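You operate a simulated robot arm through the tools that you are given. There is no shell and no other tool. Be economical: measure what you need, move in short steps, check, and stop when the job is done.

Carry out the task below with a simulated robot arm. There is one attempt and no reset: what you move stays moved.

## Task
Wipe the flakes off the grey sheet and lay it in OUT.
Fine: it lies in the hand press; use the pad dry and put it back; leave the bed out. Set down upright: hand pad. What is to be rubbed or washed off counts as gone when no trace of it is left.

The check looks at the end state, three seconds after you hand in, the way a careful person would. Anything else that was tipped, shoved, dropped, spilled or broken makes it a failure. Flat cloth is picked up by pressing the open fingertips on it (5 to 10 N) and closing them slowly along it; thin cloth reads only 2 to 8 mm in the jaws.

## Robot
A 5-joint arm with a two-finger parallel gripper, fixed in place. Base frame: the origin is at the foot of the arm, x ahead of it, y to its left, z up; the work surface is at about z = 0. Readings come in mm, degrees, newtons and seconds.
With the tool pointing down near the work surface it reaches from about 260 to 680 mm from the base axis. Its first joint turns from -66.0 to 66.0 degrees. The tool tilts only in the upright plane through the base axis and itself; it spins freely about its own axis. Payload 2.9 kg.
The TCP is the grasp point between the finger pads, 30 mm short of the fingertips. In the tool frame z runs along the fingers and y along their closing line. Largest opening 110 mm; finger width 20, thickness 10; the body of the gripper, 48 by 112 mm, starts 55 mm behind the TCP.
Orientation is that of the tool frame in the base frame, as a unit quaternion [w, x, y, z]. With the fingers straight down and closing along the base's y, the tool's x points along the base's -x, its y along +y and its z along -z.

## Interface
- The arm moves only by the tool send_rows. Its arguments are lists of equal length, an entry for each row: "dp": the shift along the tool's x, y, z in mm, a list of three; "dr": the turn, a rotation vector about the tool's x, y, z in degrees, a list of three; "grip": the gripper command, from -1 (fully open) to 1 (shut), values between in proportion. In form: {"dp": [[tx, ty, tz], ...], "dr": [[rx, ry, rz], ...], "grip": [grip, ...]}. A call has 1 to 8 rows; each row is the pose to reach, as a shift and turn from the pose commanded when the call began, along the tool's axes at that moment. Rows are played at 5 a second. More than 50 mm and 8.6 degrees between two rows, or a gripper value outside its range, and nothing of the call is played. Where a pose cannot be reached the arm comes as near as it can. A force on the tool above 40 N (or 10 N above the force at the start of the call, whichever is more), or a blocked arm, ends the call early, and 0.2 s more pass. Each finger travels about 108 mm/s and halts on what it meets, pressing with about 41 N; the grip force reading is that of the motor and also rises with nothing between the fingers. The clock runs only during rows and for 0.2 s after the last one: add rows that repeat a pose to give the fingers time. The reply holds the time, the measured pose of the TCP, the force on the tool along the base axes, the opening and the grip force, in the units named above and with some noise, with the torque about the TCP (base axes, N m) and any sound that the robot's microphone picked up.
- Cameras (640 x 400 px; columns grow to the right, rows downward): "scene" is fixed at [34.3, -444.8, 617.7]; the picture's right is [0.81, -0.58, 0.00], its down [-0.26, -0.36, -0.90] and it looks along [0.52, 0.73, -0.44] (base axes); focal length 311 px, centre (320, 200). "wrist" rides on the gripper at [72, 17, -103] in the tool frame; the picture's right is [-0.23, 0.97, 0.00], its down [-0.76, -0.18, -0.62] and it looks along [-0.61, -0.14, 0.78] (tool axes); focal length 222 px, centre (320, 200).
- camera(camera): a new picture of that camera. No time passes.
- pixel_to_xyz(camera, pixels): there is no depth. For up to 12 entries [column, row, z] of the newest picture of that camera ("zoom" is the newest enlarged one), the place [x, y] in the base frame at which the ray of that pixel passes the height z, good to about 2 mm. No time passes.
- close_up(camera, box): a new picture of the part [left, top, right, bottom] of that camera's present view, enlarged. No time passes.
- finish_job(): hands the job in; it is judged then, once.

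Keep the steps short. Do not move on a guess: measure, check each grasp and each placing, and mend mistakes. In all there are 80 turns and 54 pictures (those below and enlarged ones count). Leave the gripper open and the arm clear of the work at the hand-in unless told otherwise, and finish with a single line.

The tools are called after "Request:" by a JSON object that holds its "name" and its "arguments". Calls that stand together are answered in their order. send_rows: Moves the arm, as the interface text tells. Its arguments: {"type":"object","properties":{"dp":{"type":"array"},"dr":{"type":"array"},"grip":{"type":"array"}},"required":["dp","dr","grip"]} The other tools are called the same way: camera (camera) takes a picture; pixel_to_xyz (camera, pixels) gives the place at which the rays of pixels pass given heights; close_up (camera, box) takes an enlarged picture of a part of a camera's view; finish_job () hands the job in.

At the start:

```text
clock: 0.0
tcp_pos: [422.1, 243.0, 308.5]
orientation: [-0.001, 0.0, 1.0, -0.001]
ft_force: [0.0, 0.6, 0.6]
torque: [-0.01, 0.01, 0.0]
grip_width: 110.1
finger_force: 0.0
```

scene: 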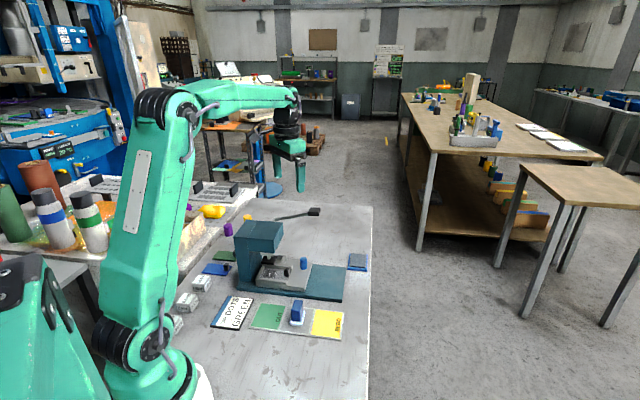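
wrist: 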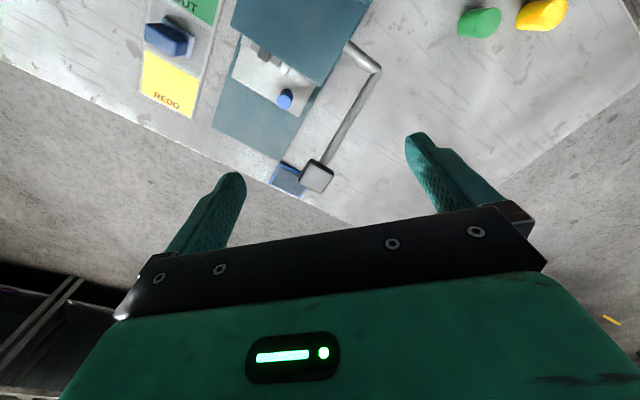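

I see a press, a blue pad between green OUT and yellow REDO areas. I'll enlarge the scene to make out the parts.

Request:
{"name": "close_up", "arguments": {"camera": "scene", "box": [160, 190, 384, 350]}}

Request:
{"name": "close_up", "arguments": {"camera": "wrist", "box": [120, 0, 400, 200]}}

```text
2.50 times, centred on (272, 270) of scene
```

zoom: 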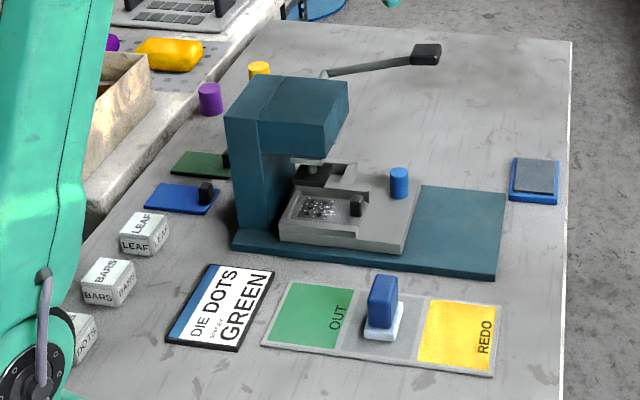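

```text
2.00 times, centred on (260, 100) of wrist
```

zoom: 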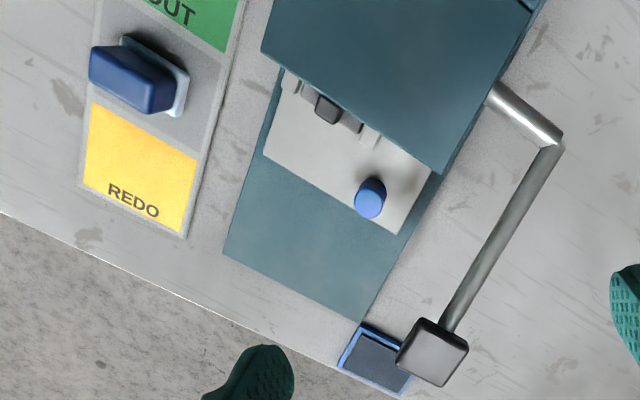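

I'll zoom on the press bed and on the pad to see the sheet and its flakes.

Request:
{"name": "close_up", "arguments": {"camera": "scene", "box": [240, 240, 320, 300]}}

Request:
{"name": "pixel_to_xyz", "arguments": {"camera": "scene", "pixels": [[303, 263, 40], [263, 276, 20], [301, 290, 20], [317, 264, 20], [296, 321, 10], [252, 310, 0], [341, 340, 0], [357, 262, 10]]}}

```text
6.67 times, centred on (280, 270) of scene
```

zoom: 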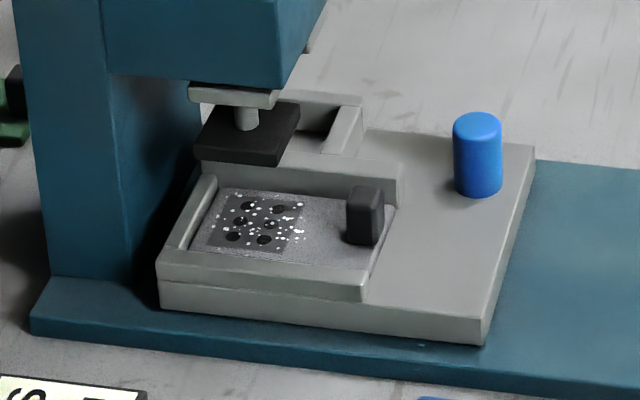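

```text
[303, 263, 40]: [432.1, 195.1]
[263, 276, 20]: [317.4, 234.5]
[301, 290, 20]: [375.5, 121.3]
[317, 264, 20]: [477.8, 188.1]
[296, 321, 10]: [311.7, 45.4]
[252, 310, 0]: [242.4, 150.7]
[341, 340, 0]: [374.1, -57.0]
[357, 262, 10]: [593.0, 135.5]
```

I'll measure the press, the bed, the tray and the pad from the zoomed view.

Request:
{"name": "pixel_to_xyz", "arguments": {"camera": "zoom", "pixels": [[32, 330, 10], [158, 300, 12], [482, 343, 12], [535, 145, 30], [482, 325, 30], [160, 270, 30], [478, 195, 30], [477, 125, 55], [362, 240, 40], [190, 255, 35], [360, 290, 45], [400, 205, 35]]}}

Request:
{"name": "pixel_to_xyz", "arguments": {"camera": "scene", "pixels": [[253, 288, 10], [359, 301, 10], [363, 266, 10], [265, 328, 0], [358, 341, 0], [360, 313, 0], [276, 302, 0], [290, 324, 10], [304, 325, 10], [307, 314, 10], [350, 270, 0], [384, 255, 0]]}}

```text
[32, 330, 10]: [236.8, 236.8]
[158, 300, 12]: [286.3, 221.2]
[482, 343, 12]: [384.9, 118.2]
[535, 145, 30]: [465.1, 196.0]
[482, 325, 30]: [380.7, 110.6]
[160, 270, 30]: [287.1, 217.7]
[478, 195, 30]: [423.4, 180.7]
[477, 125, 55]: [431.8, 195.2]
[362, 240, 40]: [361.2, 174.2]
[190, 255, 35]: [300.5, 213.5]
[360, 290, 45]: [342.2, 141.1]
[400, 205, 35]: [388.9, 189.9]
```

```text
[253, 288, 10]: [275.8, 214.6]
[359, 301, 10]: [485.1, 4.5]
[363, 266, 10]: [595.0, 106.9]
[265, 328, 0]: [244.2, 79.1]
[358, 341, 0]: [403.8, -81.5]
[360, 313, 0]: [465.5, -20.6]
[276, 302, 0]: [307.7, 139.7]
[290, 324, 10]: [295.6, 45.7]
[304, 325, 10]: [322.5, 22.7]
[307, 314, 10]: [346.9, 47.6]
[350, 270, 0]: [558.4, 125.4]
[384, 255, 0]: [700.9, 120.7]
```

Everything in the press is aligned at 45°, so "out" is the direction (0.71,-0.71). I'll cross-check the head and knob heights with rays from both cameras.

Request:
{"name": "pixel_to_xyz", "arguments": {"camera": "wrist", "pixels": [[287, 97, 55], [287, 97, 65], [340, 87, 190], [340, 87, 150], [251, 22, 190], [318, 175, 185], [162, 38, 60], [338, 87, 100], [318, 116, 30], [251, 78, 30]]}}

Request:
{"name": "pixel_to_xyz", "arguments": {"camera": "scene", "pixels": [[303, 260, 55], [303, 258, 65], [299, 223, 190], [299, 223, 150], [289, 241, 190], [289, 241, 150], [293, 251, 150], [313, 211, 185], [313, 301, 60], [290, 252, 100]]}}

```text
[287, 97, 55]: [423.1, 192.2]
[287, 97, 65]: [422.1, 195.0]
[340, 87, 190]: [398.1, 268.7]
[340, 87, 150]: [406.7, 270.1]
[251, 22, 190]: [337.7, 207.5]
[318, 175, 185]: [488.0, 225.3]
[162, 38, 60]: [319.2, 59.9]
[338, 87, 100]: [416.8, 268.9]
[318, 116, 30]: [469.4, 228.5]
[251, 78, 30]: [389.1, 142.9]
```

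```text
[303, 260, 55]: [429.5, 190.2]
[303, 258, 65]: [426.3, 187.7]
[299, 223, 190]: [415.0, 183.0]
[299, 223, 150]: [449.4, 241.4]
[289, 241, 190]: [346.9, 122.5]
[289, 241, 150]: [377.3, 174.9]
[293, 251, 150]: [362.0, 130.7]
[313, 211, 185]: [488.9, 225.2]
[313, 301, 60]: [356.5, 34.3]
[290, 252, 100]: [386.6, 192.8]
```

My earlier zoom-to-pixel conversion was off because the zoom box was widened. I'll take a clean zoom and measure directly in it.

Request:
{"name": "pixel_to_xyz", "arguments": {"camera": "zoom", "pixels": [[440, 175, 190], [440, 175, 150], [262, 45, 190], [262, 45, 150], [370, 190, 60], [327, 110, 50], [400, 232, 30], [264, 155, 30], [362, 320, 10], [225, 252, 10]]}}

Request:
{"name": "pixel_to_xyz", "arguments": {"camera": "scene", "pixels": [[283, 222, 190], [283, 222, 150], [274, 240, 190], [274, 240, 150], [343, 301, 10], [347, 266, 10], [249, 328, 0], [341, 340, 0], [345, 312, 0], [260, 302, 0], [297, 324, 5], [296, 302, 60]]}}

```text
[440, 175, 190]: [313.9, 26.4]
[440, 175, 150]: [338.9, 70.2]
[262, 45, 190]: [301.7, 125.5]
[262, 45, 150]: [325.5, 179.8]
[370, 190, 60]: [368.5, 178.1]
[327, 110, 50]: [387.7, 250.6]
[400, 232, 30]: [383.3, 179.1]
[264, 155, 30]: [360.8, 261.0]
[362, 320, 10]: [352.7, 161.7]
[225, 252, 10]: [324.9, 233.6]
```

```text
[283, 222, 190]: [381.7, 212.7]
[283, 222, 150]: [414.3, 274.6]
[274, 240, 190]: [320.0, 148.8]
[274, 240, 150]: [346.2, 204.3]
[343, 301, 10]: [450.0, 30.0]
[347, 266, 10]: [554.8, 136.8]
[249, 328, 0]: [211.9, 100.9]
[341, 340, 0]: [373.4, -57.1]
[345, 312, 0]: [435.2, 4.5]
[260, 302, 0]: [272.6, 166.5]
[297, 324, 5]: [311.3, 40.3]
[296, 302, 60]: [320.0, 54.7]
```

Now the geometry is clear: plate, bed (knob near x≈427,y≈192,z≈50), head front ends ~65 mm behind the knob, lever at far side. I'll turn the tool by 45° (closing line along the pull direction) and shift to look from above the near side.

Request:
{"name": "send_rows", "arguments": {"dp": [[0, 0, 0], [0, 0, 0], [0, -10, 0], [0, -20, 0], [0, -30, 0], [0, -40, 0], [0, -50, 0], [0, -50, 0]], "dr": [[0, 0, -7.5], [0, 0, -15], [0, 0, -22.5], [0, 0, -30], [0, 0, -37.5], [0, 0, -45], [0, 0, -45], [0, 0, -45]], "grip": [-1, -1, -1, -1, -1, -1, -1, -1]}}

Request:
{"name": "camera", "arguments": {"camera": "wrist"}}

```text
clock: 1.8
tcp_pos: [423.4, 193.6, 308.2]
orientation: [0.001, -0.384, 0.923, 0.0]
ft_force: [-0.9, -0.9, 0.5]
torque: [-0.01, -0.02, -0.01]
grip_width: 109.8
finger_force: 0.1
```

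```text
48 pictures are left
```

wrist: 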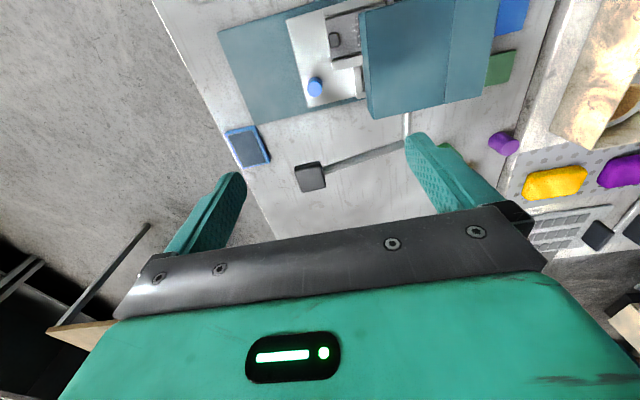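

The knob is at (315,85), head edge at (365,..), lever grip (310,176). I'll measure them.

Request:
{"name": "pixel_to_xyz", "arguments": {"camera": "wrist", "pixels": [[315, 80, 58], [316, 92, 30], [371, 117, 150], [362, 12, 150], [310, 176, 185], [335, 39, 50], [309, 107, 30], [288, 17, 30], [375, 118, 165], [297, 178, 185], [324, 176, 185]]}}

Request:
{"name": "close_up", "arguments": {"camera": "wrist", "box": [215, 0, 425, 130]}}

```text
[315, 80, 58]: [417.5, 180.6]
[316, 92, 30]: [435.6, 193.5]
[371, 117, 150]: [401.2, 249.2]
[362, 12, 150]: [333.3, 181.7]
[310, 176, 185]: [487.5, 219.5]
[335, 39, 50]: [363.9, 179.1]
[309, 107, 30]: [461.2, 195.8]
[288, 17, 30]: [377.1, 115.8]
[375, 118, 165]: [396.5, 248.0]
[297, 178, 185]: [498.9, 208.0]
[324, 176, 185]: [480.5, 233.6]
```

```text
3.05 times, centred on (320, 65) of wrist
```

zoom: 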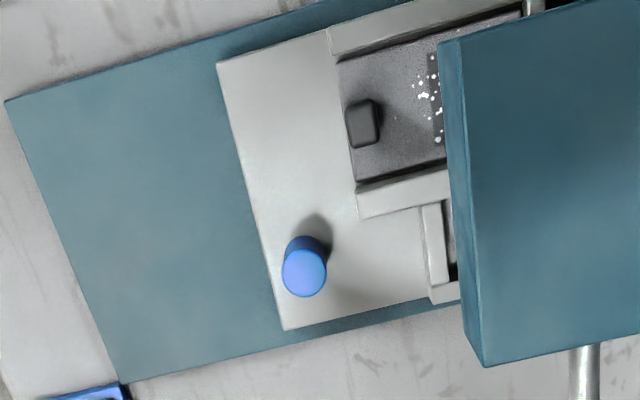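

The knob's top is the lower disc; I'll measure its top and base.

Request:
{"name": "pixel_to_xyz", "arguments": {"camera": "zoom", "pixels": [[303, 275, 60], [303, 275, 55], [308, 247, 30], [308, 247, 35], [470, 325, 150], [485, 365, 150], [284, 330, 30], [218, 62, 30], [7, 100, 10], [120, 382, 10], [365, 125, 55], [340, 60, 35]]}}

Request:
{"name": "pixel_to_xyz", "arguments": {"camera": "scene", "pixels": [[303.6, 258.5, 60], [303.6, 258.5, 55], [303.6, 268, 30], [303.6, 268, 35]]}}

```text
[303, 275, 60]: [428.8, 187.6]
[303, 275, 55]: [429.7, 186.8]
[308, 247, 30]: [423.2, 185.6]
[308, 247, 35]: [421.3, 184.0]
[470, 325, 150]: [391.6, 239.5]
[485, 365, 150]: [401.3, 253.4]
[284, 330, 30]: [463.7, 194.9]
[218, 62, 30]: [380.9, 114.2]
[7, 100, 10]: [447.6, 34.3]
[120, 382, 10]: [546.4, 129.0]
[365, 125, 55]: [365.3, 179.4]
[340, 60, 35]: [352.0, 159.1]
```

```text
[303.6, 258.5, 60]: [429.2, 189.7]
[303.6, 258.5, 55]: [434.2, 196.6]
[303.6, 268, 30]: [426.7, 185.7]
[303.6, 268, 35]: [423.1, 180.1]
```

Knob centre ≈ (428,188), z 30–60. I'll narrow the fingers to ~55 mm and descend to z≈100.

Request:
{"name": "send_rows", "arguments": {"dp": [[0.7, -7.2, 10], [0.7, -7.2, 50], [0.7, -7.2, 90], [0.7, -7.2, 130], [0.7, -7.2, 170], [0.7, -7.2, 208], [0.7, -7.2, 208]], "dr": [[0, 0, 0], [0, 0, 0], [0, 0, 0], [0, 0, 0], [0, 0, 0], [0, 0, 0], [0, 0, 0]], "grip": [0, 0, 0, 0, 0, 0, 0]}}

Request:
{"name": "camera", "arguments": {"camera": "wrist"}}

Request:
{"name": "camera", "arguments": {"camera": "scene"}}

```text
clock: 3.4
tcp_pos: [429.4, 188.8, 97.3]
orientation: [0.0, -0.383, 0.924, -0.001]
ft_force: [-0.2, -0.1, 0.3]
torque: [0.01, -0.01, -0.01]
grip_width: 55.0
finger_force: 0.0
```

```text
46 pictures are left
```

wrist: 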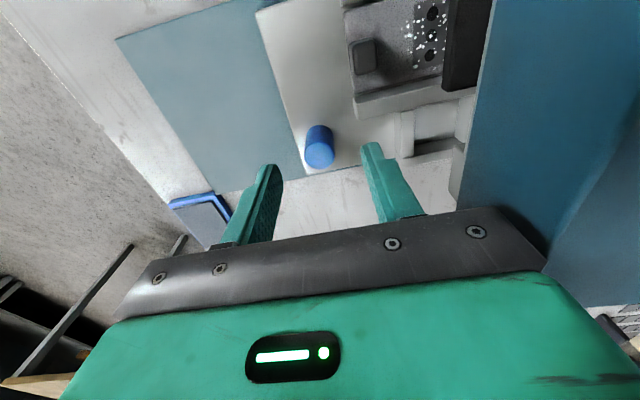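

```text
45 pictures are left
```

scene: 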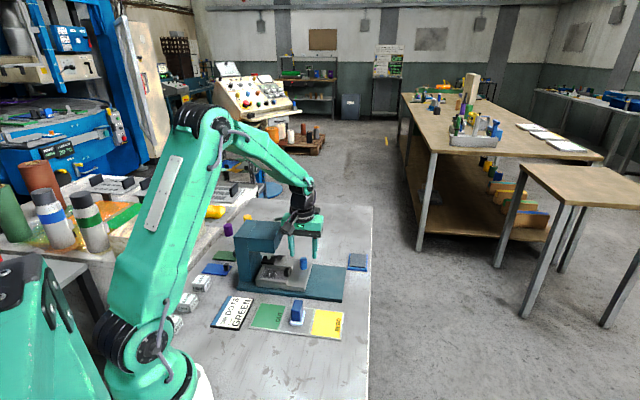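

Fingers straddle the knob. Measuring the knob again from here, then descend to z≈64.

Request:
{"name": "pixel_to_xyz", "arguments": {"camera": "wrist", "pixels": [[320, 155, 60], [319, 128, 30], [364, 55, 55], [400, 137, 40]]}}

Request:
{"name": "send_rows", "arguments": {"dp": [[0, 0, 12], [0, 0, 24], [0, 0, 33], [0, 0, 33]], "dr": [[0, 0, 0], [0, 0, 0], [0, 0, 0], [0, 0, 0]], "grip": [0, 0, 0, 0]}}

```text
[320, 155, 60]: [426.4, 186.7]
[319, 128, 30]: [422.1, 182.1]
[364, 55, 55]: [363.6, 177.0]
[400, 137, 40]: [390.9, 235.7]
```

```text
clock: 4.4
tcp_pos: [429.1, 188.4, 66.3]
orientation: [0.0, -0.383, 0.924, 0.0]
ft_force: [0.0, 0.5, -0.4]
torque: [0.01, -0.02, -0.01]
grip_width: 55.0
finger_force: 0.0
```

No contact. Closing on the knob.

Request:
{"name": "send_rows", "arguments": {"dp": [[0, 0, 0], [0, 0, 0], [0, 0, 0], [0, 0, 0]], "dr": [[0, 0, 0], [0, 0, 0], [0, 0, 0], [0, 0, 0]], "grip": [0.4, 0.6, 1, 1]}}

```text
clock: 5.4
tcp_pos: [429.1, 187.8, 66.7]
orientation: [0.0, -0.383, 0.924, 0.0]
ft_force: [1.0, -2.0, -1.8]
torque: [0.09, -0.16, 0.02]
grip_width: 20.9
finger_force: 44.5
```

Knob held (21 mm). Pull out along -tool y, 60 mm in small steps.

Request:
{"name": "send_rows", "arguments": {"dp": [[0, -10, 0], [0, -20, 0], [0, -30, 0], [0, -40, 0], [0, -50, 0], [0, -60, 0], [0, -60, 0]], "dr": [[0, 0, 0], [0, 0, 0], [0, 0, 0], [0, 0, 0], [0, 0, 0], [0, 0, 0], [0, 0, 0]], "grip": [1, 1, 1, 1, 1, 1, 1]}}

Request:
{"name": "camera", "arguments": {"camera": "scene"}}

```text
clock: 7.0
tcp_pos: [471.8, 145.9, 66.6]
orientation: [0.0, -0.382, 0.924, 0.0]
ft_force: [10.7, 9.6, -21.4]
torque: [0.85, -0.82, 0.05]
grip_width: 20.9
finger_force: 45.2
```

```text
44 pictures are left
```

scene: 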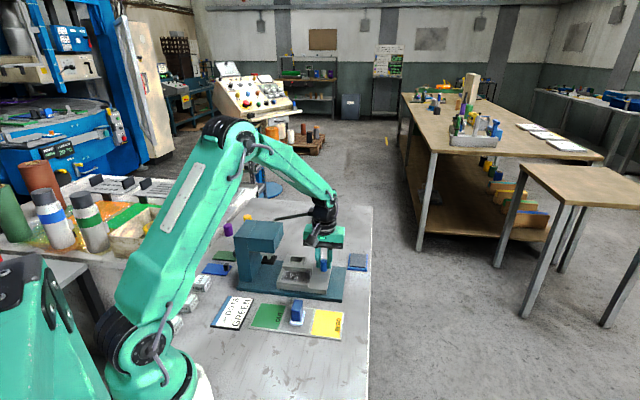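

Bed moves. There's a side/vertical load (14 N sideways, -21 N vertical), so I relax 1 mm each way and see.

Request:
{"name": "send_rows", "arguments": {"dp": [[-0.5, 0, 0.5], [-1, 0, 1], [-1, 0, 1]], "dr": [[0, 0, 0], [0, 0, 0], [0, 0, 0]], "grip": [1, 1, 1]}}

Request:
{"name": "close_up", "arguments": {"camera": "scene", "box": [220, 200, 380, 320]}}

```text
clock: 7.8
tcp_pos: [469.8, 146.0, 67.5]
orientation: [-0.001, -0.382, 0.924, 0.001]
ft_force: [-1.0, -3.3, -11.0]
torque: [0.59, -1.03, -0.07]
grip_width: 21.0
finger_force: 44.6
```

```text
3.33 times, centred on (300, 260) of scene
```

zoom: 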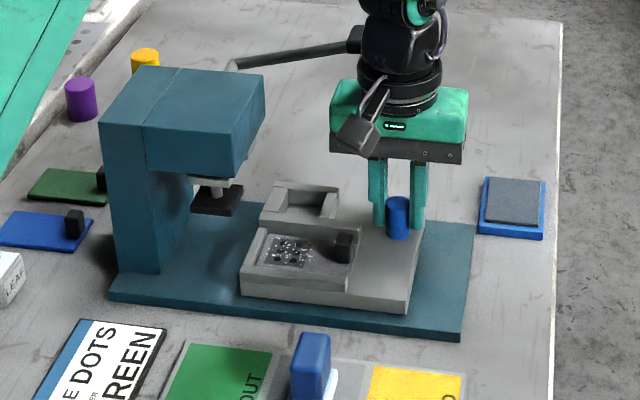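

Good; bed is 60 mm out. Continue pulling until the stop.

Request:
{"name": "send_rows", "arguments": {"dp": [[0, -8, 0.3], [0, -16, 0.3], [0, -24, 0.3], [0, -32, 0.3], [0, -40, 0.3], [0, -46, 0.3], [0, -46, 0.3]], "dr": [[0, 0, 0], [0, 0, 0], [0, 0, 0], [0, 0, 0], [0, 0, 0], [0, 0, 0], [0, 0, 0]], "grip": [1, 1, 1, 1, 1, 1, 1]}}

Request:
{"name": "close_up", "arguments": {"camera": "scene", "box": [220, 200, 380, 320]}}

```text
clock: 9.4
tcp_pos: [503.4, 113.4, 67.2]
orientation: [0.001, -0.383, 0.924, 0.0]
ft_force: [18.7, 18.5, -18.8]
torque: [-0.09, 0.55, -0.02]
grip_width: 20.9
finger_force: 45.1
```

```text
3.33 times, centred on (300, 260) of scene
```

zoom: 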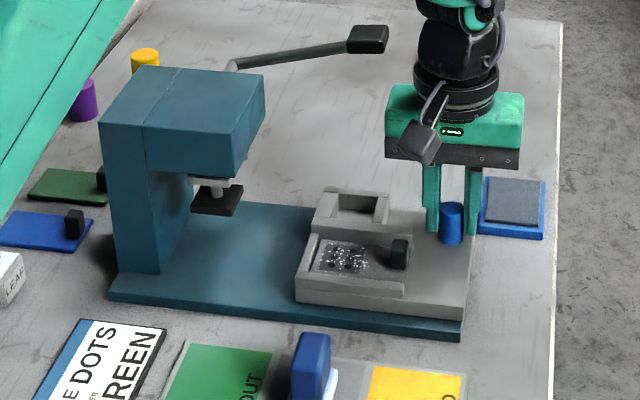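

Bed is nearly flush with the plate's end. I relax the side load and try a few more mm gently for a stop.

Request:
{"name": "send_rows", "arguments": {"dp": [[-1, 0, 0.5], [-1, -2, 0.5], [-1, -4, 0.5], [-1, -4, 0.5]], "dr": [[0, 0, 0], [0, 0, 0], [0, 0, 0], [0, 0, 0]], "grip": [1, 1, 1, 1]}}

```text
clock: 10.4
tcp_pos: [506.4, 110.0, 66.5]
orientation: [-0.001, -0.381, 0.925, 0.0]
ft_force: [-16.1, -16.9, 27.7]
torque: [-0.09, -0.23, 0.03]
grip_width: 20.9
finger_force: 44.9
```

No stop felt yet along the pull. I undo the side load and try 6 mm more.

Request:
{"name": "send_rows", "arguments": {"dp": [[0.5, 0, -0.4], [0.5, -2, -0.4], [0.5, -4, -0.4], [0.5, -6, -0.4], [0.5, -6, -0.4]], "dr": [[0, 0, 0], [0, 0, 0], [0, 0, 0], [0, 0, 0], [0, 0, 0]], "grip": [1, 1, 1, 1, 1]}}

Request:
{"name": "close_up", "arguments": {"camera": "scene", "box": [270, 220, 366, 310]}}

```text
clock: 11.6
tcp_pos: [510.0, 108.2, 66.1]
orientation: [-0.002, -0.382, 0.924, 0.001]
ft_force: [-20.4, -20.8, 24.8]
torque: [-0.43, -0.24, 0.06]
grip_width: 20.8
finger_force: 45.4
```

```text
4.44 times, centred on (318, 265) of scene
```

zoom: 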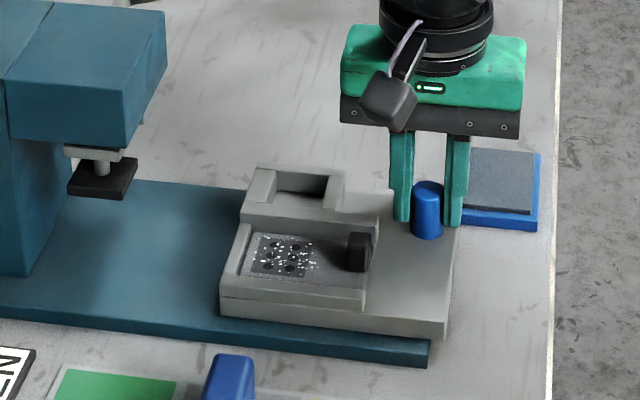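

Bed is out (115 mm, slightly past the plate edge). Relax and release to 45 mm opening, then rise.

Request:
{"name": "send_rows", "arguments": {"dp": [[-0.5, 0, -0.5], [-0.5, 0, -0.5], [-0.5, 0, -0.5], [-0.5, 0, -40], [-0.5, 0, -85], [-0.5, 0, -130]], "dr": [[0, 0, 0], [0, 0, 0], [0, 0, 0], [0, 0, 0], [0, 0, 0], [0, 0, 0]], "grip": [0.6, 0.2, 0.2, 0.2, 0.2, 0.2]}}

Request:
{"name": "camera", "arguments": {"camera": "wrist"}}

Request:
{"name": "camera", "arguments": {"camera": "scene"}}

```text
clock: 13.0
tcp_pos: [509.8, 109.8, 195.3]
orientation: [0.0, -0.383, 0.924, 0.0]
ft_force: [0.4, 0.6, 0.3]
torque: [0.02, 0.02, -0.02]
grip_width: 44.2
finger_force: 0.0
```

```text
40 pictures are left
```

wrist: 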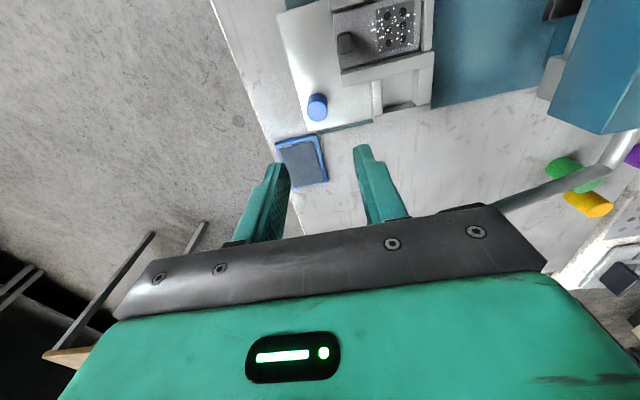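

```text
39 pictures are left
```

scene: 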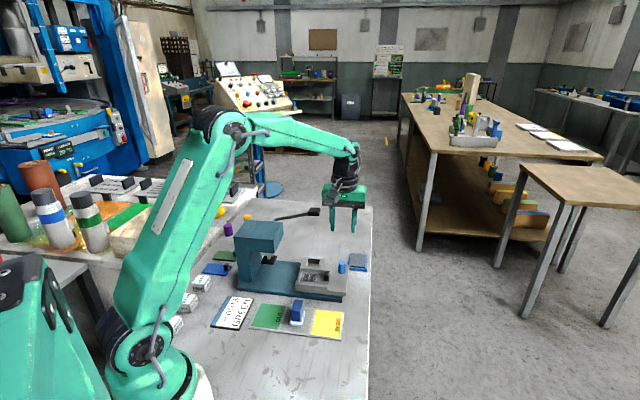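

Now move over the pad (around x≈317,y≈50), staying at z≈215.

Request:
{"name": "send_rows", "arguments": {"dp": [[30, 16, -20], [66, 35, -20], [103, 54, -20], [140, 73, -20], [179, 94, -20], [179, 94, -20]], "dr": [[0, 0, 0], [0, 0, 0], [0, 0, 0], [0, 0, 0], [0, 0, 0], [0, 0, 0]], "grip": [-0.3, -0.3, -0.3, -0.3, -0.3, -0.3]}}

Request:
{"name": "camera", "arguments": {"camera": "wrist"}}

Request:
{"name": "close_up", "arguments": {"camera": "scene", "box": [240, 285, 360, 345]}}

```text
clock: 14.4
tcp_pos: [318.3, 48.2, 218.2]
orientation: [-0.001, -0.383, 0.924, 0.001]
ft_force: [0.4, -0.7, -0.3]
torque: [0.03, 0.0, -0.02]
grip_width: 71.4
finger_force: 0.0
```

```text
38 pictures are left
```

wrist: 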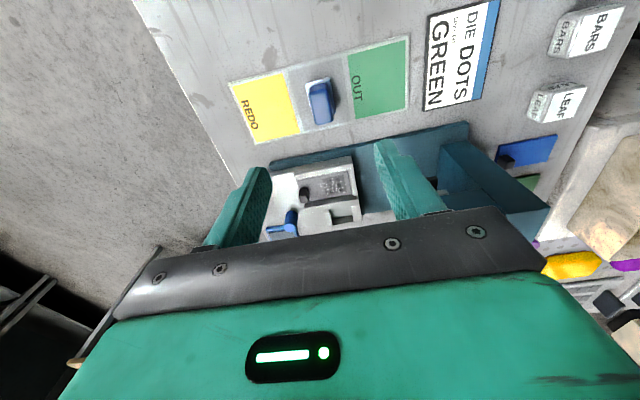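

```text
5.33 times, centred on (300, 315) of scene
```

zoom: 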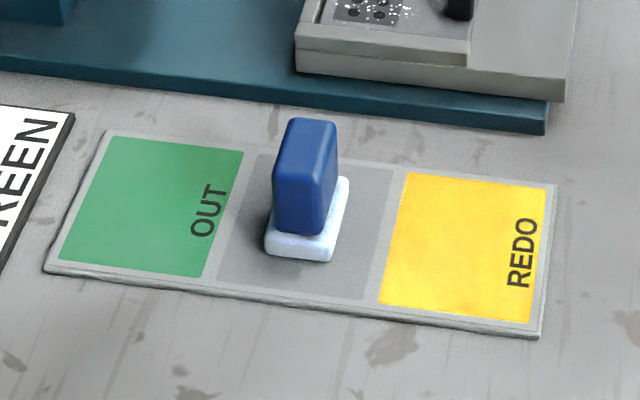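

Handle is narrow along u – suits the present closing line. Measuring.

Request:
{"name": "pixel_to_xyz", "arguments": {"camera": "zoom", "pixels": [[265, 255, 2], [331, 262, 2], [349, 190, 10], [272, 228, 17], [325, 235, 17], [306, 147, 65], [306, 147, 55], [75, 260, 3], [208, 275, 3], [243, 155, 3], [115, 138, 3]]}}

Request:
{"name": "close_up", "arguments": {"camera": "wrist", "box": [220, 30, 420, 150]}}

```text
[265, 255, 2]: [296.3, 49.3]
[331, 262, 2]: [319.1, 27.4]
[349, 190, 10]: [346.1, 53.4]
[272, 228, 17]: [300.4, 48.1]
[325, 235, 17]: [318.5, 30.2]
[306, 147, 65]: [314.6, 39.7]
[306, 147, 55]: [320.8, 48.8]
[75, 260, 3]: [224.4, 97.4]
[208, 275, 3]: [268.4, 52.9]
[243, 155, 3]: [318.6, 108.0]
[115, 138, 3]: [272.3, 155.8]
```

```text
3.20 times, centred on (320, 90) of wrist
```

zoom: 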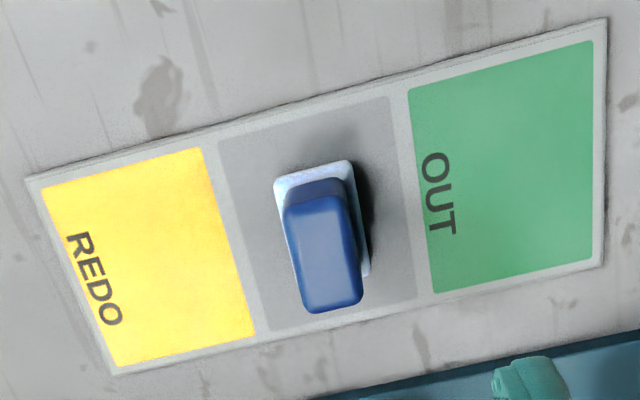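

Request:
{"name": "pixel_to_xyz", "arguments": {"camera": "zoom", "pixels": [[325, 255, 65], [325, 255, 55], [333, 305, 60], [318, 208, 60], [275, 185, 8], [350, 162, 8], [369, 274, 8], [302, 200, 60], [352, 195, 60]]}}

```text
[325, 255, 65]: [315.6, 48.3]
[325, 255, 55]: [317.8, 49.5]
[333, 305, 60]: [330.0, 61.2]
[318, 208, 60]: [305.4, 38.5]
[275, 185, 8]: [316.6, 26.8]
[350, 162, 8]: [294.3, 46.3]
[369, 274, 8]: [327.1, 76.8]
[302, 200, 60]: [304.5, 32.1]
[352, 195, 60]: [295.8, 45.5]
```

Handle centre ≈ (318,49), top z≈55, sponge top ≈15. Descend to z≈52 with 70 mm opening.

Request:
{"name": "send_rows", "arguments": {"dp": [[0, 0, 45], [0, 0, 90], [0, 0, 130], [0, 0, 150], [0, 0, 166], [0, 0, 166]], "dr": [[0, 0, 0], [0, 0, 0], [0, 0, 0], [0, 0, 0], [0, 0, 0], [0, 0, 0]], "grip": [-0.3, -0.3, -0.3, -0.3, -0.3, -0.3]}}

Request:
{"name": "camera", "arguments": {"camera": "wrist"}}

Request:
{"name": "close_up", "arguments": {"camera": "scene", "box": [240, 265, 360, 345]}}

```text
clock: 15.8
tcp_pos: [316.9, 47.2, 52.0]
orientation: [0.0, -0.383, 0.924, 0.0]
ft_force: [-0.4, -0.2, -0.2]
torque: [-0.04, 0.02, -0.01]
grip_width: 71.7
finger_force: 0.0
```

```text
35 pictures are left
```

wrist: 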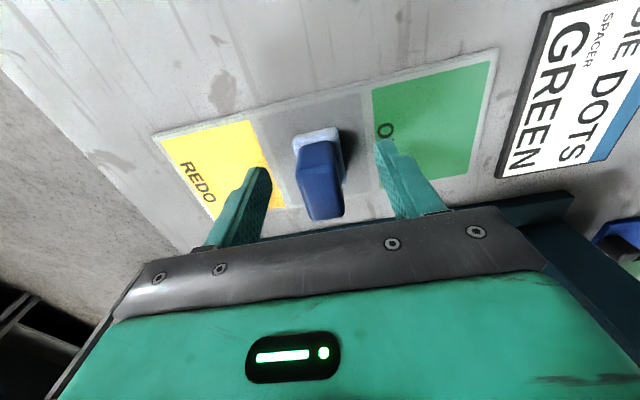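

```text
5.00 times, centred on (300, 305) of scene
```

zoom: 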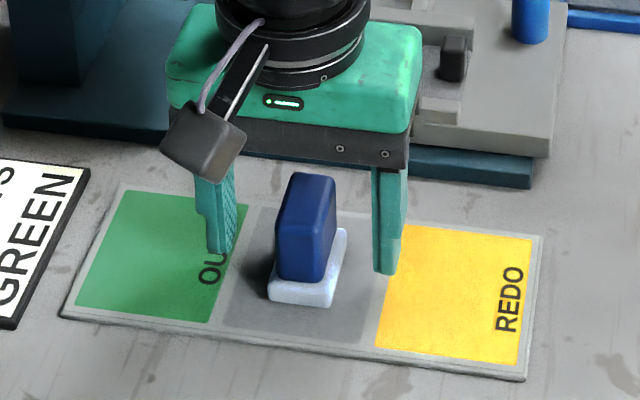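

Well aligned. Close on the handle.

Request:
{"name": "send_rows", "arguments": {"dp": [[0, 0, 0], [0, 0, 0], [0, 0, 0], [0, 0, 0], [0, 0, 0]], "dr": [[0, 0, 0], [0, 0, 0], [0, 0, 0], [0, 0, 0], [0, 0, 0]], "grip": [0.2, 0.4, 0.6, 1, 1]}}

```text
clock: 17.0
tcp_pos: [315.5, 46.7, 51.2]
orientation: [0.0, -0.382, 0.924, 0.0]
ft_force: [0.6, 0.0, 0.8]
torque: [0.01, 0.0, -0.02]
grip_width: 23.1
finger_force: 41.1
```

Held at 23 mm. Lift straight 90 mm, check the pad and look at the tray.

Request:
{"name": "send_rows", "arguments": {"dp": [[0, 0, -15], [0, 0, -45], [0, 0, -80], [0, 0, -100], [0, 0, -100]], "dr": [[0, 0, 0], [0, 0, 0], [0, 0, 0], [0, 0, 0], [0, 0, 0]], "grip": [1, 1, 1, 1, 1]}}

Request:
{"name": "close_up", "arguments": {"camera": "scene", "box": [250, 225, 370, 300]}}

Request:
{"name": "camera", "arguments": {"camera": "wrist"}}

```text
clock: 18.2
tcp_pos: [317.0, 48.8, 150.2]
orientation: [0.0, -0.383, 0.924, 0.0]
ft_force: [0.1, 0.0, 0.5]
torque: [0.02, 0.03, 0.0]
grip_width: 0.2
finger_force: 37.7
```

```text
5.33 times, centred on (310, 262) of scene
```

zoom: 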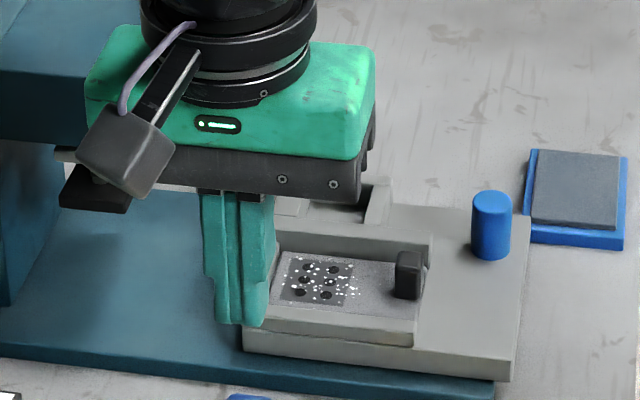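

```text
32 pictures are left
```

wrist: 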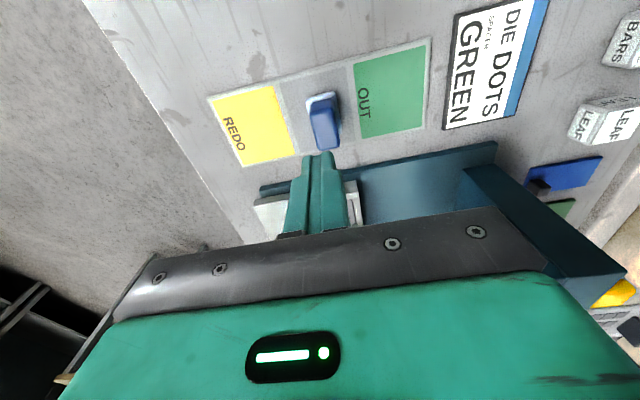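

The pad slipped out (width 0.2); it still stands on its place. I'll measure it again from both cameras.

Request:
{"name": "close_up", "arguments": {"camera": "wrist", "box": [260, 70, 380, 170]}}

Request:
{"name": "pixel_to_xyz", "arguments": {"camera": "zoom", "pixels": [[320, 200, 60], [320, 200, 40]]}}

Request:
{"name": "close_up", "arguments": {"camera": "scene", "box": [268, 290, 332, 334]}}

```text
4.00 times, centred on (320, 120) of wrist
```

zoom: 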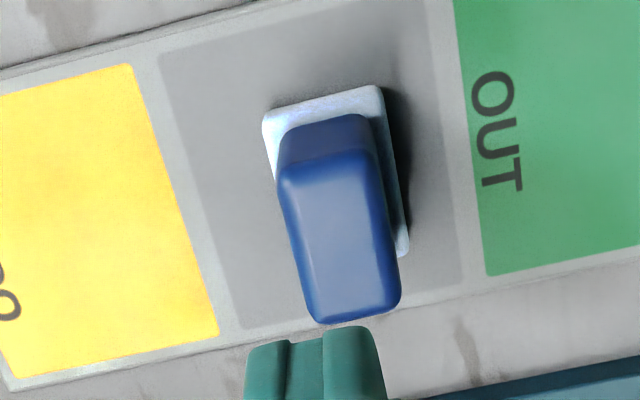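

```text
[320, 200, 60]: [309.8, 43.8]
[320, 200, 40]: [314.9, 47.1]
```

```text
9.09 times, centred on (300, 312) of scene
```

zoom: 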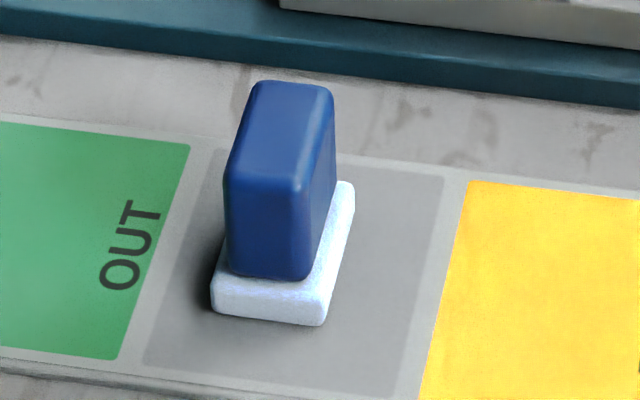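

Request:
{"name": "pixel_to_xyz", "arguments": {"camera": "zoom", "pixels": [[280, 135, 70], [280, 135, 60], [280, 135, 50], [280, 135, 40], [228, 180, 50], [305, 188, 50], [232, 270, 15], [302, 278, 15], [215, 310, 3], [322, 325, 3], [354, 190, 15]]}}

Request:
{"name": "pixel_to_xyz", "arguments": {"camera": "wrist", "pixels": [[325, 128.75, 70], [325, 128.75, 60], [325, 128.75, 50], [325, 128.75, 40], [311, 116, 50], [333, 112, 50], [339, 147, 50], [320, 150, 50], [309, 107, 3], [341, 133, 3]]}}

```text
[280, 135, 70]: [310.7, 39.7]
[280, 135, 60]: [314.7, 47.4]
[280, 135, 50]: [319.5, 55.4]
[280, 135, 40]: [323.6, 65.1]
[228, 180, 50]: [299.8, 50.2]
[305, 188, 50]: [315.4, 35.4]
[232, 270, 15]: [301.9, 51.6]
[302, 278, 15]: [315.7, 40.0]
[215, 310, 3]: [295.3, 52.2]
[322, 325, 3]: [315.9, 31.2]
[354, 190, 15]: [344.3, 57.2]
```

```text
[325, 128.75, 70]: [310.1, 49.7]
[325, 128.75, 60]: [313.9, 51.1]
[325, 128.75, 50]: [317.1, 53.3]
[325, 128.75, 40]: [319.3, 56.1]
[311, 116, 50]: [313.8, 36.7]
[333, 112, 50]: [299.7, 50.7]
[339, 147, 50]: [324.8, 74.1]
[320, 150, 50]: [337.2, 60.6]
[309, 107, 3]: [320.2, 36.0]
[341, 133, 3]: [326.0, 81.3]
```

Pad centre is about (318.5,53.5), top z≈53; my grasp was 7 mm off and shallow. Open, re-centre, go lower (z≈47).

Request:
{"name": "send_rows", "arguments": {"dp": [[-4.7, 1.9, 0], [-4.7, 1.9, 0], [-4.7, 1.9, 30], [-4.7, 1.9, 65], [-4.7, 1.9, 90], [-4.7, 1.9, 103], [-4.7, 1.9, 103]], "dr": [[0, 0, 0], [0, 0, 0], [0, 0, 0], [0, 0, 0], [0, 0, 0], [0, 0, 0], [0, 0, 0]], "grip": [-0.3, -0.3, -0.3, -0.3, -0.3, -0.3, -0.3]}}

Request:
{"name": "send_rows", "arguments": {"dp": [[0, 0, 0], [0, 0, 0], [0, 0, 0], [0, 0, 0], [0, 0, 0], [0, 0, 0]], "dr": [[0, 0, 0], [0, 0, 0], [0, 0, 0], [0, 0, 0], [0, 0, 0], [0, 0, 0]], "grip": [0.2, 0.4, 0.6, 1, 1, 1]}}

Request:
{"name": "send_rows", "arguments": {"dp": [[0, 0, -3], [0, 0, -6], [0, 0, -9], [0, 0, -12], [0, 0, -12]], "dr": [[0, 0, 0], [0, 0, 0], [0, 0, 0], [0, 0, 0], [0, 0, 0]], "grip": [1, 1, 1, 1, 1]}}

```text
clock: 19.8
tcp_pos: [317.3, 53.2, 47.6]
orientation: [0.0, -0.383, 0.924, -0.001]
ft_force: [1.0, -0.8, 0.0]
torque: [0.01, 0.0, 0.05]
grip_width: 71.8
finger_force: 0.1
```

```text
clock: 21.2
tcp_pos: [317.3, 53.1, 49.0]
orientation: [0.0, -0.383, 0.924, 0.0]
ft_force: [0.8, -0.1, 0.5]
torque: [0.02, -0.03, 0.02]
grip_width: 22.9
finger_force: 40.6
```

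```text
clock: 22.4
tcp_pos: [319.3, 52.1, 60.5]
orientation: [0.0, -0.383, 0.924, -0.001]
ft_force: [1.0, -0.3, -0.3]
torque: [-0.01, -0.01, -0.03]
grip_width: 23.0
finger_force: 40.8
```

Still 23 mm after a slow 12 mm lift. Look whether the pad came along.

Request:
{"name": "close_up", "arguments": {"camera": "scene", "box": [252, 270, 348, 335]}}

```text
6.15 times, centred on (300, 302) of scene
```

zoom: 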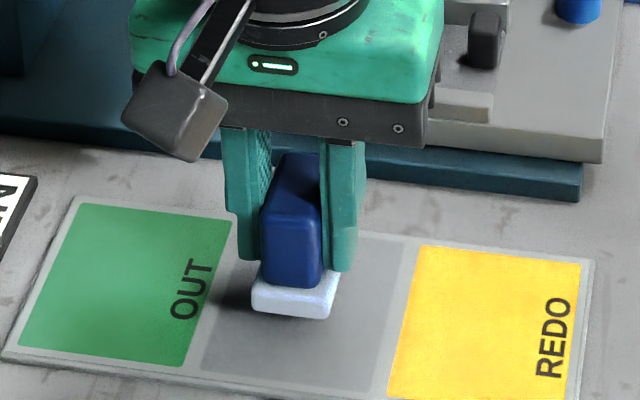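

The base moved up ~5 px, so it's lifted. Raise to z≈130, moderately.

Request:
{"name": "send_rows", "arguments": {"dp": [[0, 0, -10], [0, 0, -22], [0, 0, -34], [0, 0, -46], [0, 0, -58], [0, 0, -70], [0, 0, -70]], "dr": [[0, 0, 0], [0, 0, 0], [0, 0, 0], [0, 0, 0], [0, 0, 0], [0, 0, 0], [0, 0, 0]], "grip": [1, 1, 1, 1, 1, 1, 1]}}

Request:
{"name": "close_up", "arguments": {"camera": "scene", "box": [260, 220, 380, 310]}}

```text
clock: 24.0
tcp_pos: [319.6, 51.1, 130.7]
orientation: [0.0, -0.382, 0.924, 0.0]
ft_force: [-0.1, 0.7, 0.6]
torque: [0.01, 0.01, 0.0]
grip_width: 23.1
finger_force: 40.6
```

```text
4.44 times, centred on (320, 265) of scene
```

zoom: 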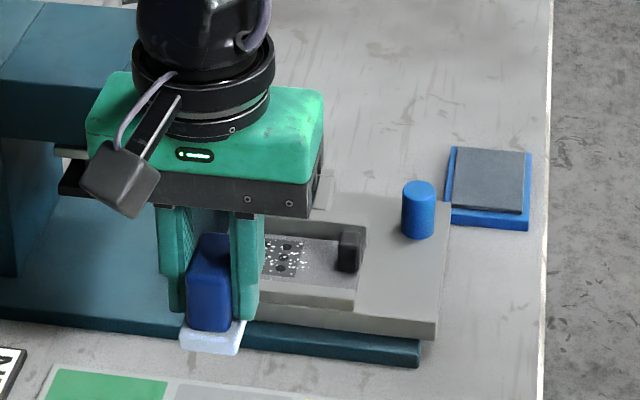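

I'll measure print area and tray walls using scene pixels of the same (unmoved) tray.

Request:
{"name": "pixel_to_xyz", "arguments": {"camera": "scene", "pixels": [[302.7, 272.4, 32], [316.2, 273.6, 32], [314.6, 283, 32], [301.6, 281.2, 32], [326.5, 280, 32], [327, 268, 55], [300, 282, 32], [329, 284.5, 32], [331, 273, 32], [302, 271.5, 32], [319, 274, 32], [318, 282, 32]]}}

Request:
{"name": "close_up", "arguments": {"camera": "scene", "box": [308, 255, 348, 295]}}

```text
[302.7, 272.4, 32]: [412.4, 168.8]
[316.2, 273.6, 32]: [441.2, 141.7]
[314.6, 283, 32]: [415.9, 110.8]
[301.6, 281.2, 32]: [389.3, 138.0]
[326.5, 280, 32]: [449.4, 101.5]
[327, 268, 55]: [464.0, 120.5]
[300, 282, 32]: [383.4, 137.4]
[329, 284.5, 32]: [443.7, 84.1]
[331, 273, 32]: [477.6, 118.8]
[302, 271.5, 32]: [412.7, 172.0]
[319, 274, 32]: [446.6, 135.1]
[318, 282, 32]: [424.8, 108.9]
```

```text
10.00 times, centred on (328, 275) of scene
```

zoom: 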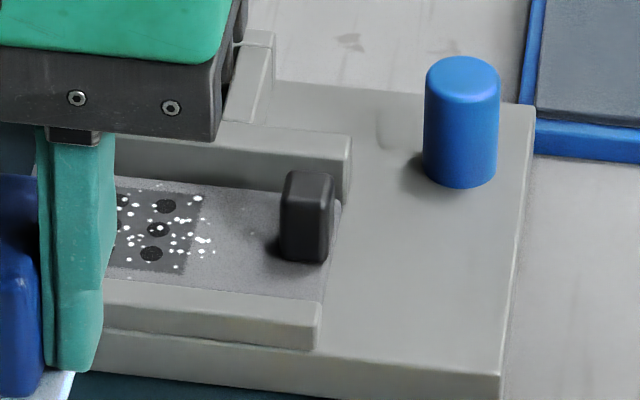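

Sheet about s172–254,t370–418 (rotated frame), print centre ≈ (416,140). Carry the pad over it at z≈130, slowly.

Request:
{"name": "send_rows", "arguments": {"dp": [[-15, -1, 0], [-35, -2, 0], [-58, -3, 0], [-82, -4, 0], [-106, -5, 0], [-124, -5.2, 0], [-131, -5.2, 0], [-131, -5.2, 0]], "dr": [[0, 0, 0], [0, 0, 0], [0, 0, 0], [0, 0, 0], [0, 0, 0], [0, 0, 0], [0, 0, 0], [0, 0, 0]], "grip": [1, 1, 1, 1, 1, 1, 1, 1]}}

Request:
{"name": "camera", "arguments": {"camera": "wrist"}}

Request:
{"name": "close_up", "arguments": {"camera": "scene", "box": [260, 220, 380, 310]}}

```text
clock: 25.8
tcp_pos: [415.7, 142.4, 130.2]
orientation: [-0.001, -0.383, 0.924, 0.001]
ft_force: [-0.6, 0.5, -0.4]
torque: [-0.01, -0.05, 0.0]
grip_width: 22.9
finger_force: 41.1
```

```text
26 pictures are left
```

wrist: 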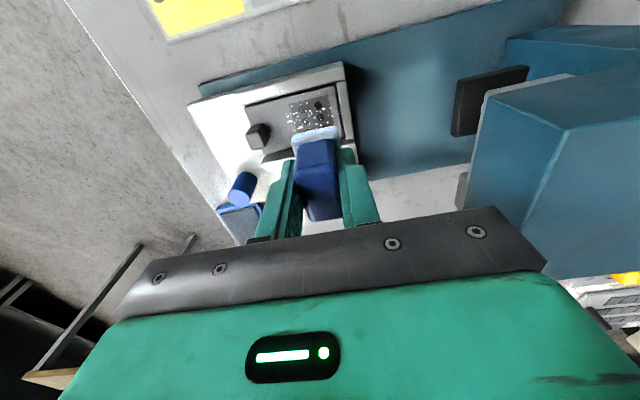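

```text
4.44 times, centred on (320, 265) of scene
```

zoom: 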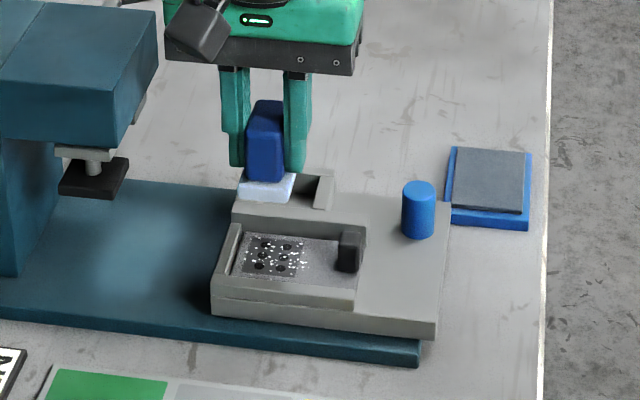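

Now measure tray/sheet from both cameras.

Request:
{"name": "pixel_to_xyz", "arguments": {"camera": "zoom", "pixels": [[243, 235, 32], [232, 275, 32], [354, 289, 32], [362, 243, 32], [241, 232, 45], [234, 220, 45], [215, 280, 45], [250, 238, 32], [303, 243, 32], [295, 276, 32], [347, 270, 32], [350, 228, 60]]}}

Request:
{"name": "close_up", "arguments": {"camera": "wrist", "box": [230, 60, 370, 160]}}

```text
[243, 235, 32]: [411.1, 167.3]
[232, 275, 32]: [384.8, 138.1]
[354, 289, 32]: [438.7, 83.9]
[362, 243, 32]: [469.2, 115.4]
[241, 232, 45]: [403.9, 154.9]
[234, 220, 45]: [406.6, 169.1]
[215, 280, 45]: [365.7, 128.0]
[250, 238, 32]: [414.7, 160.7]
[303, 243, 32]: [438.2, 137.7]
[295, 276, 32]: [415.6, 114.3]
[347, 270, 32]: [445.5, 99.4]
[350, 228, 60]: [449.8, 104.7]
```

```text
4.00 times, centred on (300, 110) of wrist
```

zoom: 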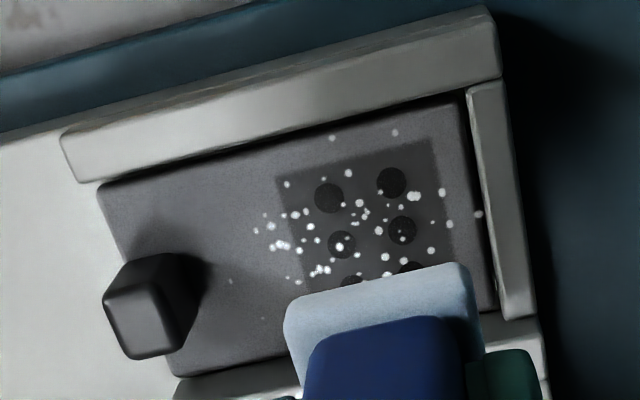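

Request:
{"name": "pixel_to_xyz", "arguments": {"camera": "zoom", "pixels": [[100, 188, 32], [462, 102, 32], [170, 377, 32], [497, 310, 32], [275, 180, 32], [435, 138, 32], [478, 213, 32], [230, 281, 32], [395, 133, 32], [143, 335, 60], [165, 262, 35]]}}

```text
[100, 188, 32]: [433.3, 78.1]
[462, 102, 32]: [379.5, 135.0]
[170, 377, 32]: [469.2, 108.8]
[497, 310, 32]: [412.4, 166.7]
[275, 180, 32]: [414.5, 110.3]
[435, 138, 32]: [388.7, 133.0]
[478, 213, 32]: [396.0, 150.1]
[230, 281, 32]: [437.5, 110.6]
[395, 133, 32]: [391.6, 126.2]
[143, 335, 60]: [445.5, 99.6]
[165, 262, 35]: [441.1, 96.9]
```

Sheet s173–252, t365–411; tab at s≈245. Pad must move between s≈189–220 and t≈385–391. Align at s≈200,t≈387 and lower to z≈92 (pad bottom ≈46).

Request:
{"name": "send_rows", "arguments": {"dp": [[6.5, -6, 0], [6.5, -6, 15], [6.5, -6, 28], [6.5, -6, 38], [6.5, -6, 38]], "dr": [[0, 0, 0], [0, 0, 0], [0, 0, 0], [0, 0, 0], [0, 0, 0]], "grip": [1, 1, 1, 1, 1]}}

Request:
{"name": "close_up", "arguments": {"camera": "scene", "box": [270, 235, 350, 295]}}

Request:
{"name": "close_up", "arguments": {"camera": "wrist", "box": [230, 60, 390, 180]}}

```text
clock: 27.1
tcp_pos: [416.2, 131.1, 91.9]
orientation: [0.002, -0.382, 0.924, 0.0]
ft_force: [-0.9, -0.5, 4.5]
torque: [0.07, -0.02, 0.03]
grip_width: 23.0
finger_force: 41.1
stopped in row 5: the force on the tool passed its limit at 42 N (the readings are from after the stop); the commanded pose is now the measured one
```

```text
6.67 times, centred on (310, 265) of scene
```

zoom: 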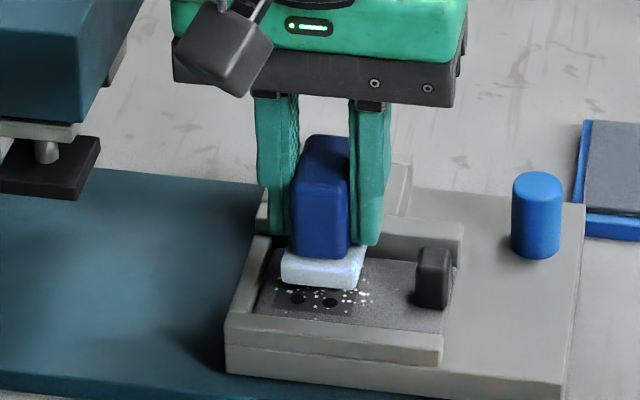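

```text
3.33 times, centred on (310, 120) of wrist
```

zoom: 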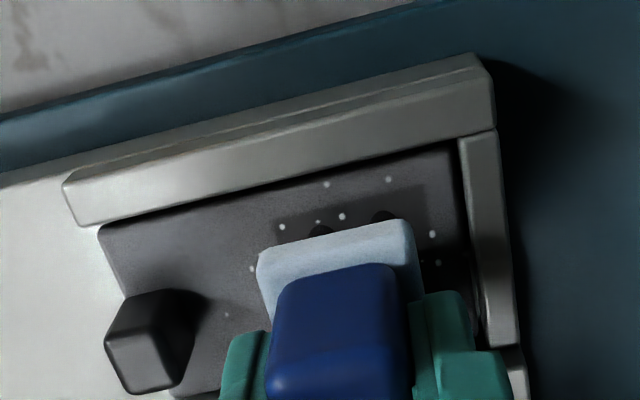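

Contact earlier than expected – probably the pad's far end is on the far wall. Measuring the pad's near edge against the sheet.

Request:
{"name": "pixel_to_xyz", "arguments": {"camera": "zoom", "pixels": [[257, 260, 58], [410, 222, 58], [257, 260, 48], [410, 222, 48], [272, 312, 34], [455, 150, 32], [100, 228, 32], [65, 195, 45], [480, 60, 45]]}}

Request:
{"name": "pixel_to_xyz", "arguments": {"camera": "scene", "pixels": [[305.7, 277.0, 46], [315.6, 278.5, 46], [305.7, 277.0, 34], [315.6, 278.5, 34], [305.9, 273, 60]]}}

```text
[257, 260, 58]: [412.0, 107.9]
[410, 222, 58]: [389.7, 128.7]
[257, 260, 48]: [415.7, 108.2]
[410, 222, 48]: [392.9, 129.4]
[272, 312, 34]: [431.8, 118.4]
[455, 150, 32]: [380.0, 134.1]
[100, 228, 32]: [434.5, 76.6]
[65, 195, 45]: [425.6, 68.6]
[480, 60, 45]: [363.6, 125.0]
```

```text
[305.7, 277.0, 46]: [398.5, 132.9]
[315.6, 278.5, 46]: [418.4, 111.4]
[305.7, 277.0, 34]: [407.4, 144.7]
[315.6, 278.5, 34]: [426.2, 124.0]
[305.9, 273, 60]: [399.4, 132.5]
```

The pad (≈44 long) seems to have ~1–2 mm play between the side walls; it's sitting on the far wall. Lift 4, shift 2 mm to near side, and feel down gently.

Request:
{"name": "send_rows", "arguments": {"dp": [[0, 0, -4], [2.2, 0, -4], [2.2, 0, -2], [2.2, 0, 0], [2.2, 0, 1.5], [2.2, 0, 3], [2.2, 0, 3]], "dr": [[0, 0, 0], [0, 0, 0], [0, 0, 0], [0, 0, 0], [0, 0, 0], [0, 0, 0], [0, 0, 0]], "grip": [1, 1, 1, 1, 1, 1, 1]}}

```text
clock: 28.4
tcp_pos: [413.8, 130.1, 92.7]
orientation: [0.003, -0.383, 0.924, -0.002]
ft_force: [-1.6, -0.5, 5.4]
torque: [0.12, 0.04, 0.06]
grip_width: 23.1
finger_force: 40.9
stopped in row 6: the force on the tool passed its limit at 45 N (the readings are from after the stop); the commanded pose is now the measured one
```

Contact torque points to the pad's far-left part. I'll look closely at whether the pad is tilted in the grip.

Request:
{"name": "close_up", "arguments": {"camera": "scene", "box": [290, 245, 336, 290]}}

Request:
{"name": "close_up", "arguments": {"camera": "wrist", "box": [260, 100, 360, 180]}}

```text
8.89 times, centred on (313, 268) of scene
```

zoom: 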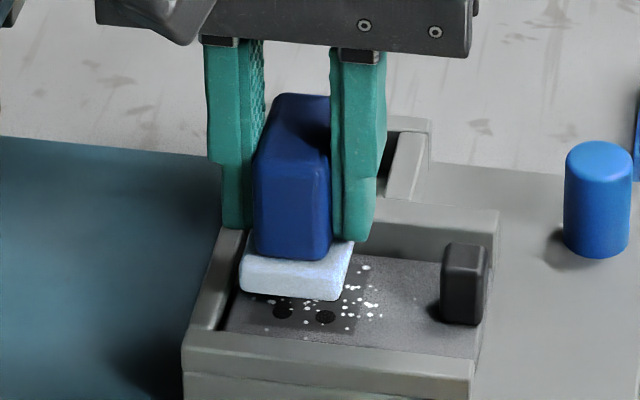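

```text
5.00 times, centred on (310, 140) of wrist
```

zoom: 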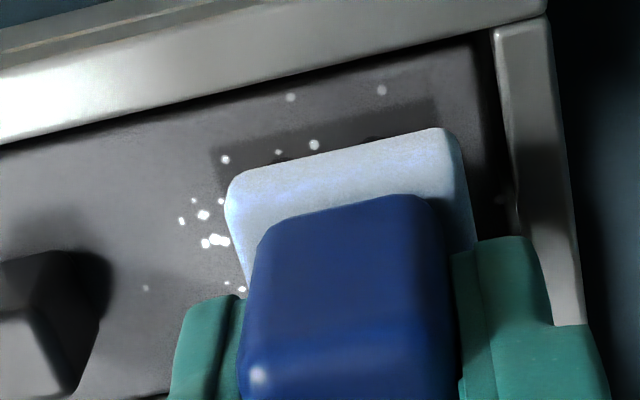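

Request:
{"name": "pixel_to_xyz", "arguments": {"camera": "zoom", "pixels": [[237, 175, 58], [440, 130, 58], [237, 175, 52], [440, 130, 52], [100, 125, 30], [400, 57, 30], [256, 230, 70], [420, 195, 70], [500, 30, 40], [0, 145, 40]]}}

Request:
{"name": "pixel_to_xyz", "arguments": {"camera": "scene", "pixels": [[304, 278.1, 47], [314.1, 279.5, 47], [304.2, 275, 59], [332.9, 269.3, 46], [332.7, 274.7, 30], [306.3, 286.3, 39], [329.7, 288, 39]]}}

```text
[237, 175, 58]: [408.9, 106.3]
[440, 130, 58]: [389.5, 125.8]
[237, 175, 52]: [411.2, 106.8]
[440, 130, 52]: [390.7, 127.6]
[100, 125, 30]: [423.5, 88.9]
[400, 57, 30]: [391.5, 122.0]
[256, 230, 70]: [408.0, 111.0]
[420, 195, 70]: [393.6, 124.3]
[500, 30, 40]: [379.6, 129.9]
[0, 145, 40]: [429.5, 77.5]
```

```text
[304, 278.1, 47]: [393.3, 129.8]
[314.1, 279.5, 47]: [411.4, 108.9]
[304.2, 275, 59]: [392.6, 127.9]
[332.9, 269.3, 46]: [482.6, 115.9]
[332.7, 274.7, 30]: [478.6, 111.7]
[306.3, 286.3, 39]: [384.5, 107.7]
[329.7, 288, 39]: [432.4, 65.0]
```

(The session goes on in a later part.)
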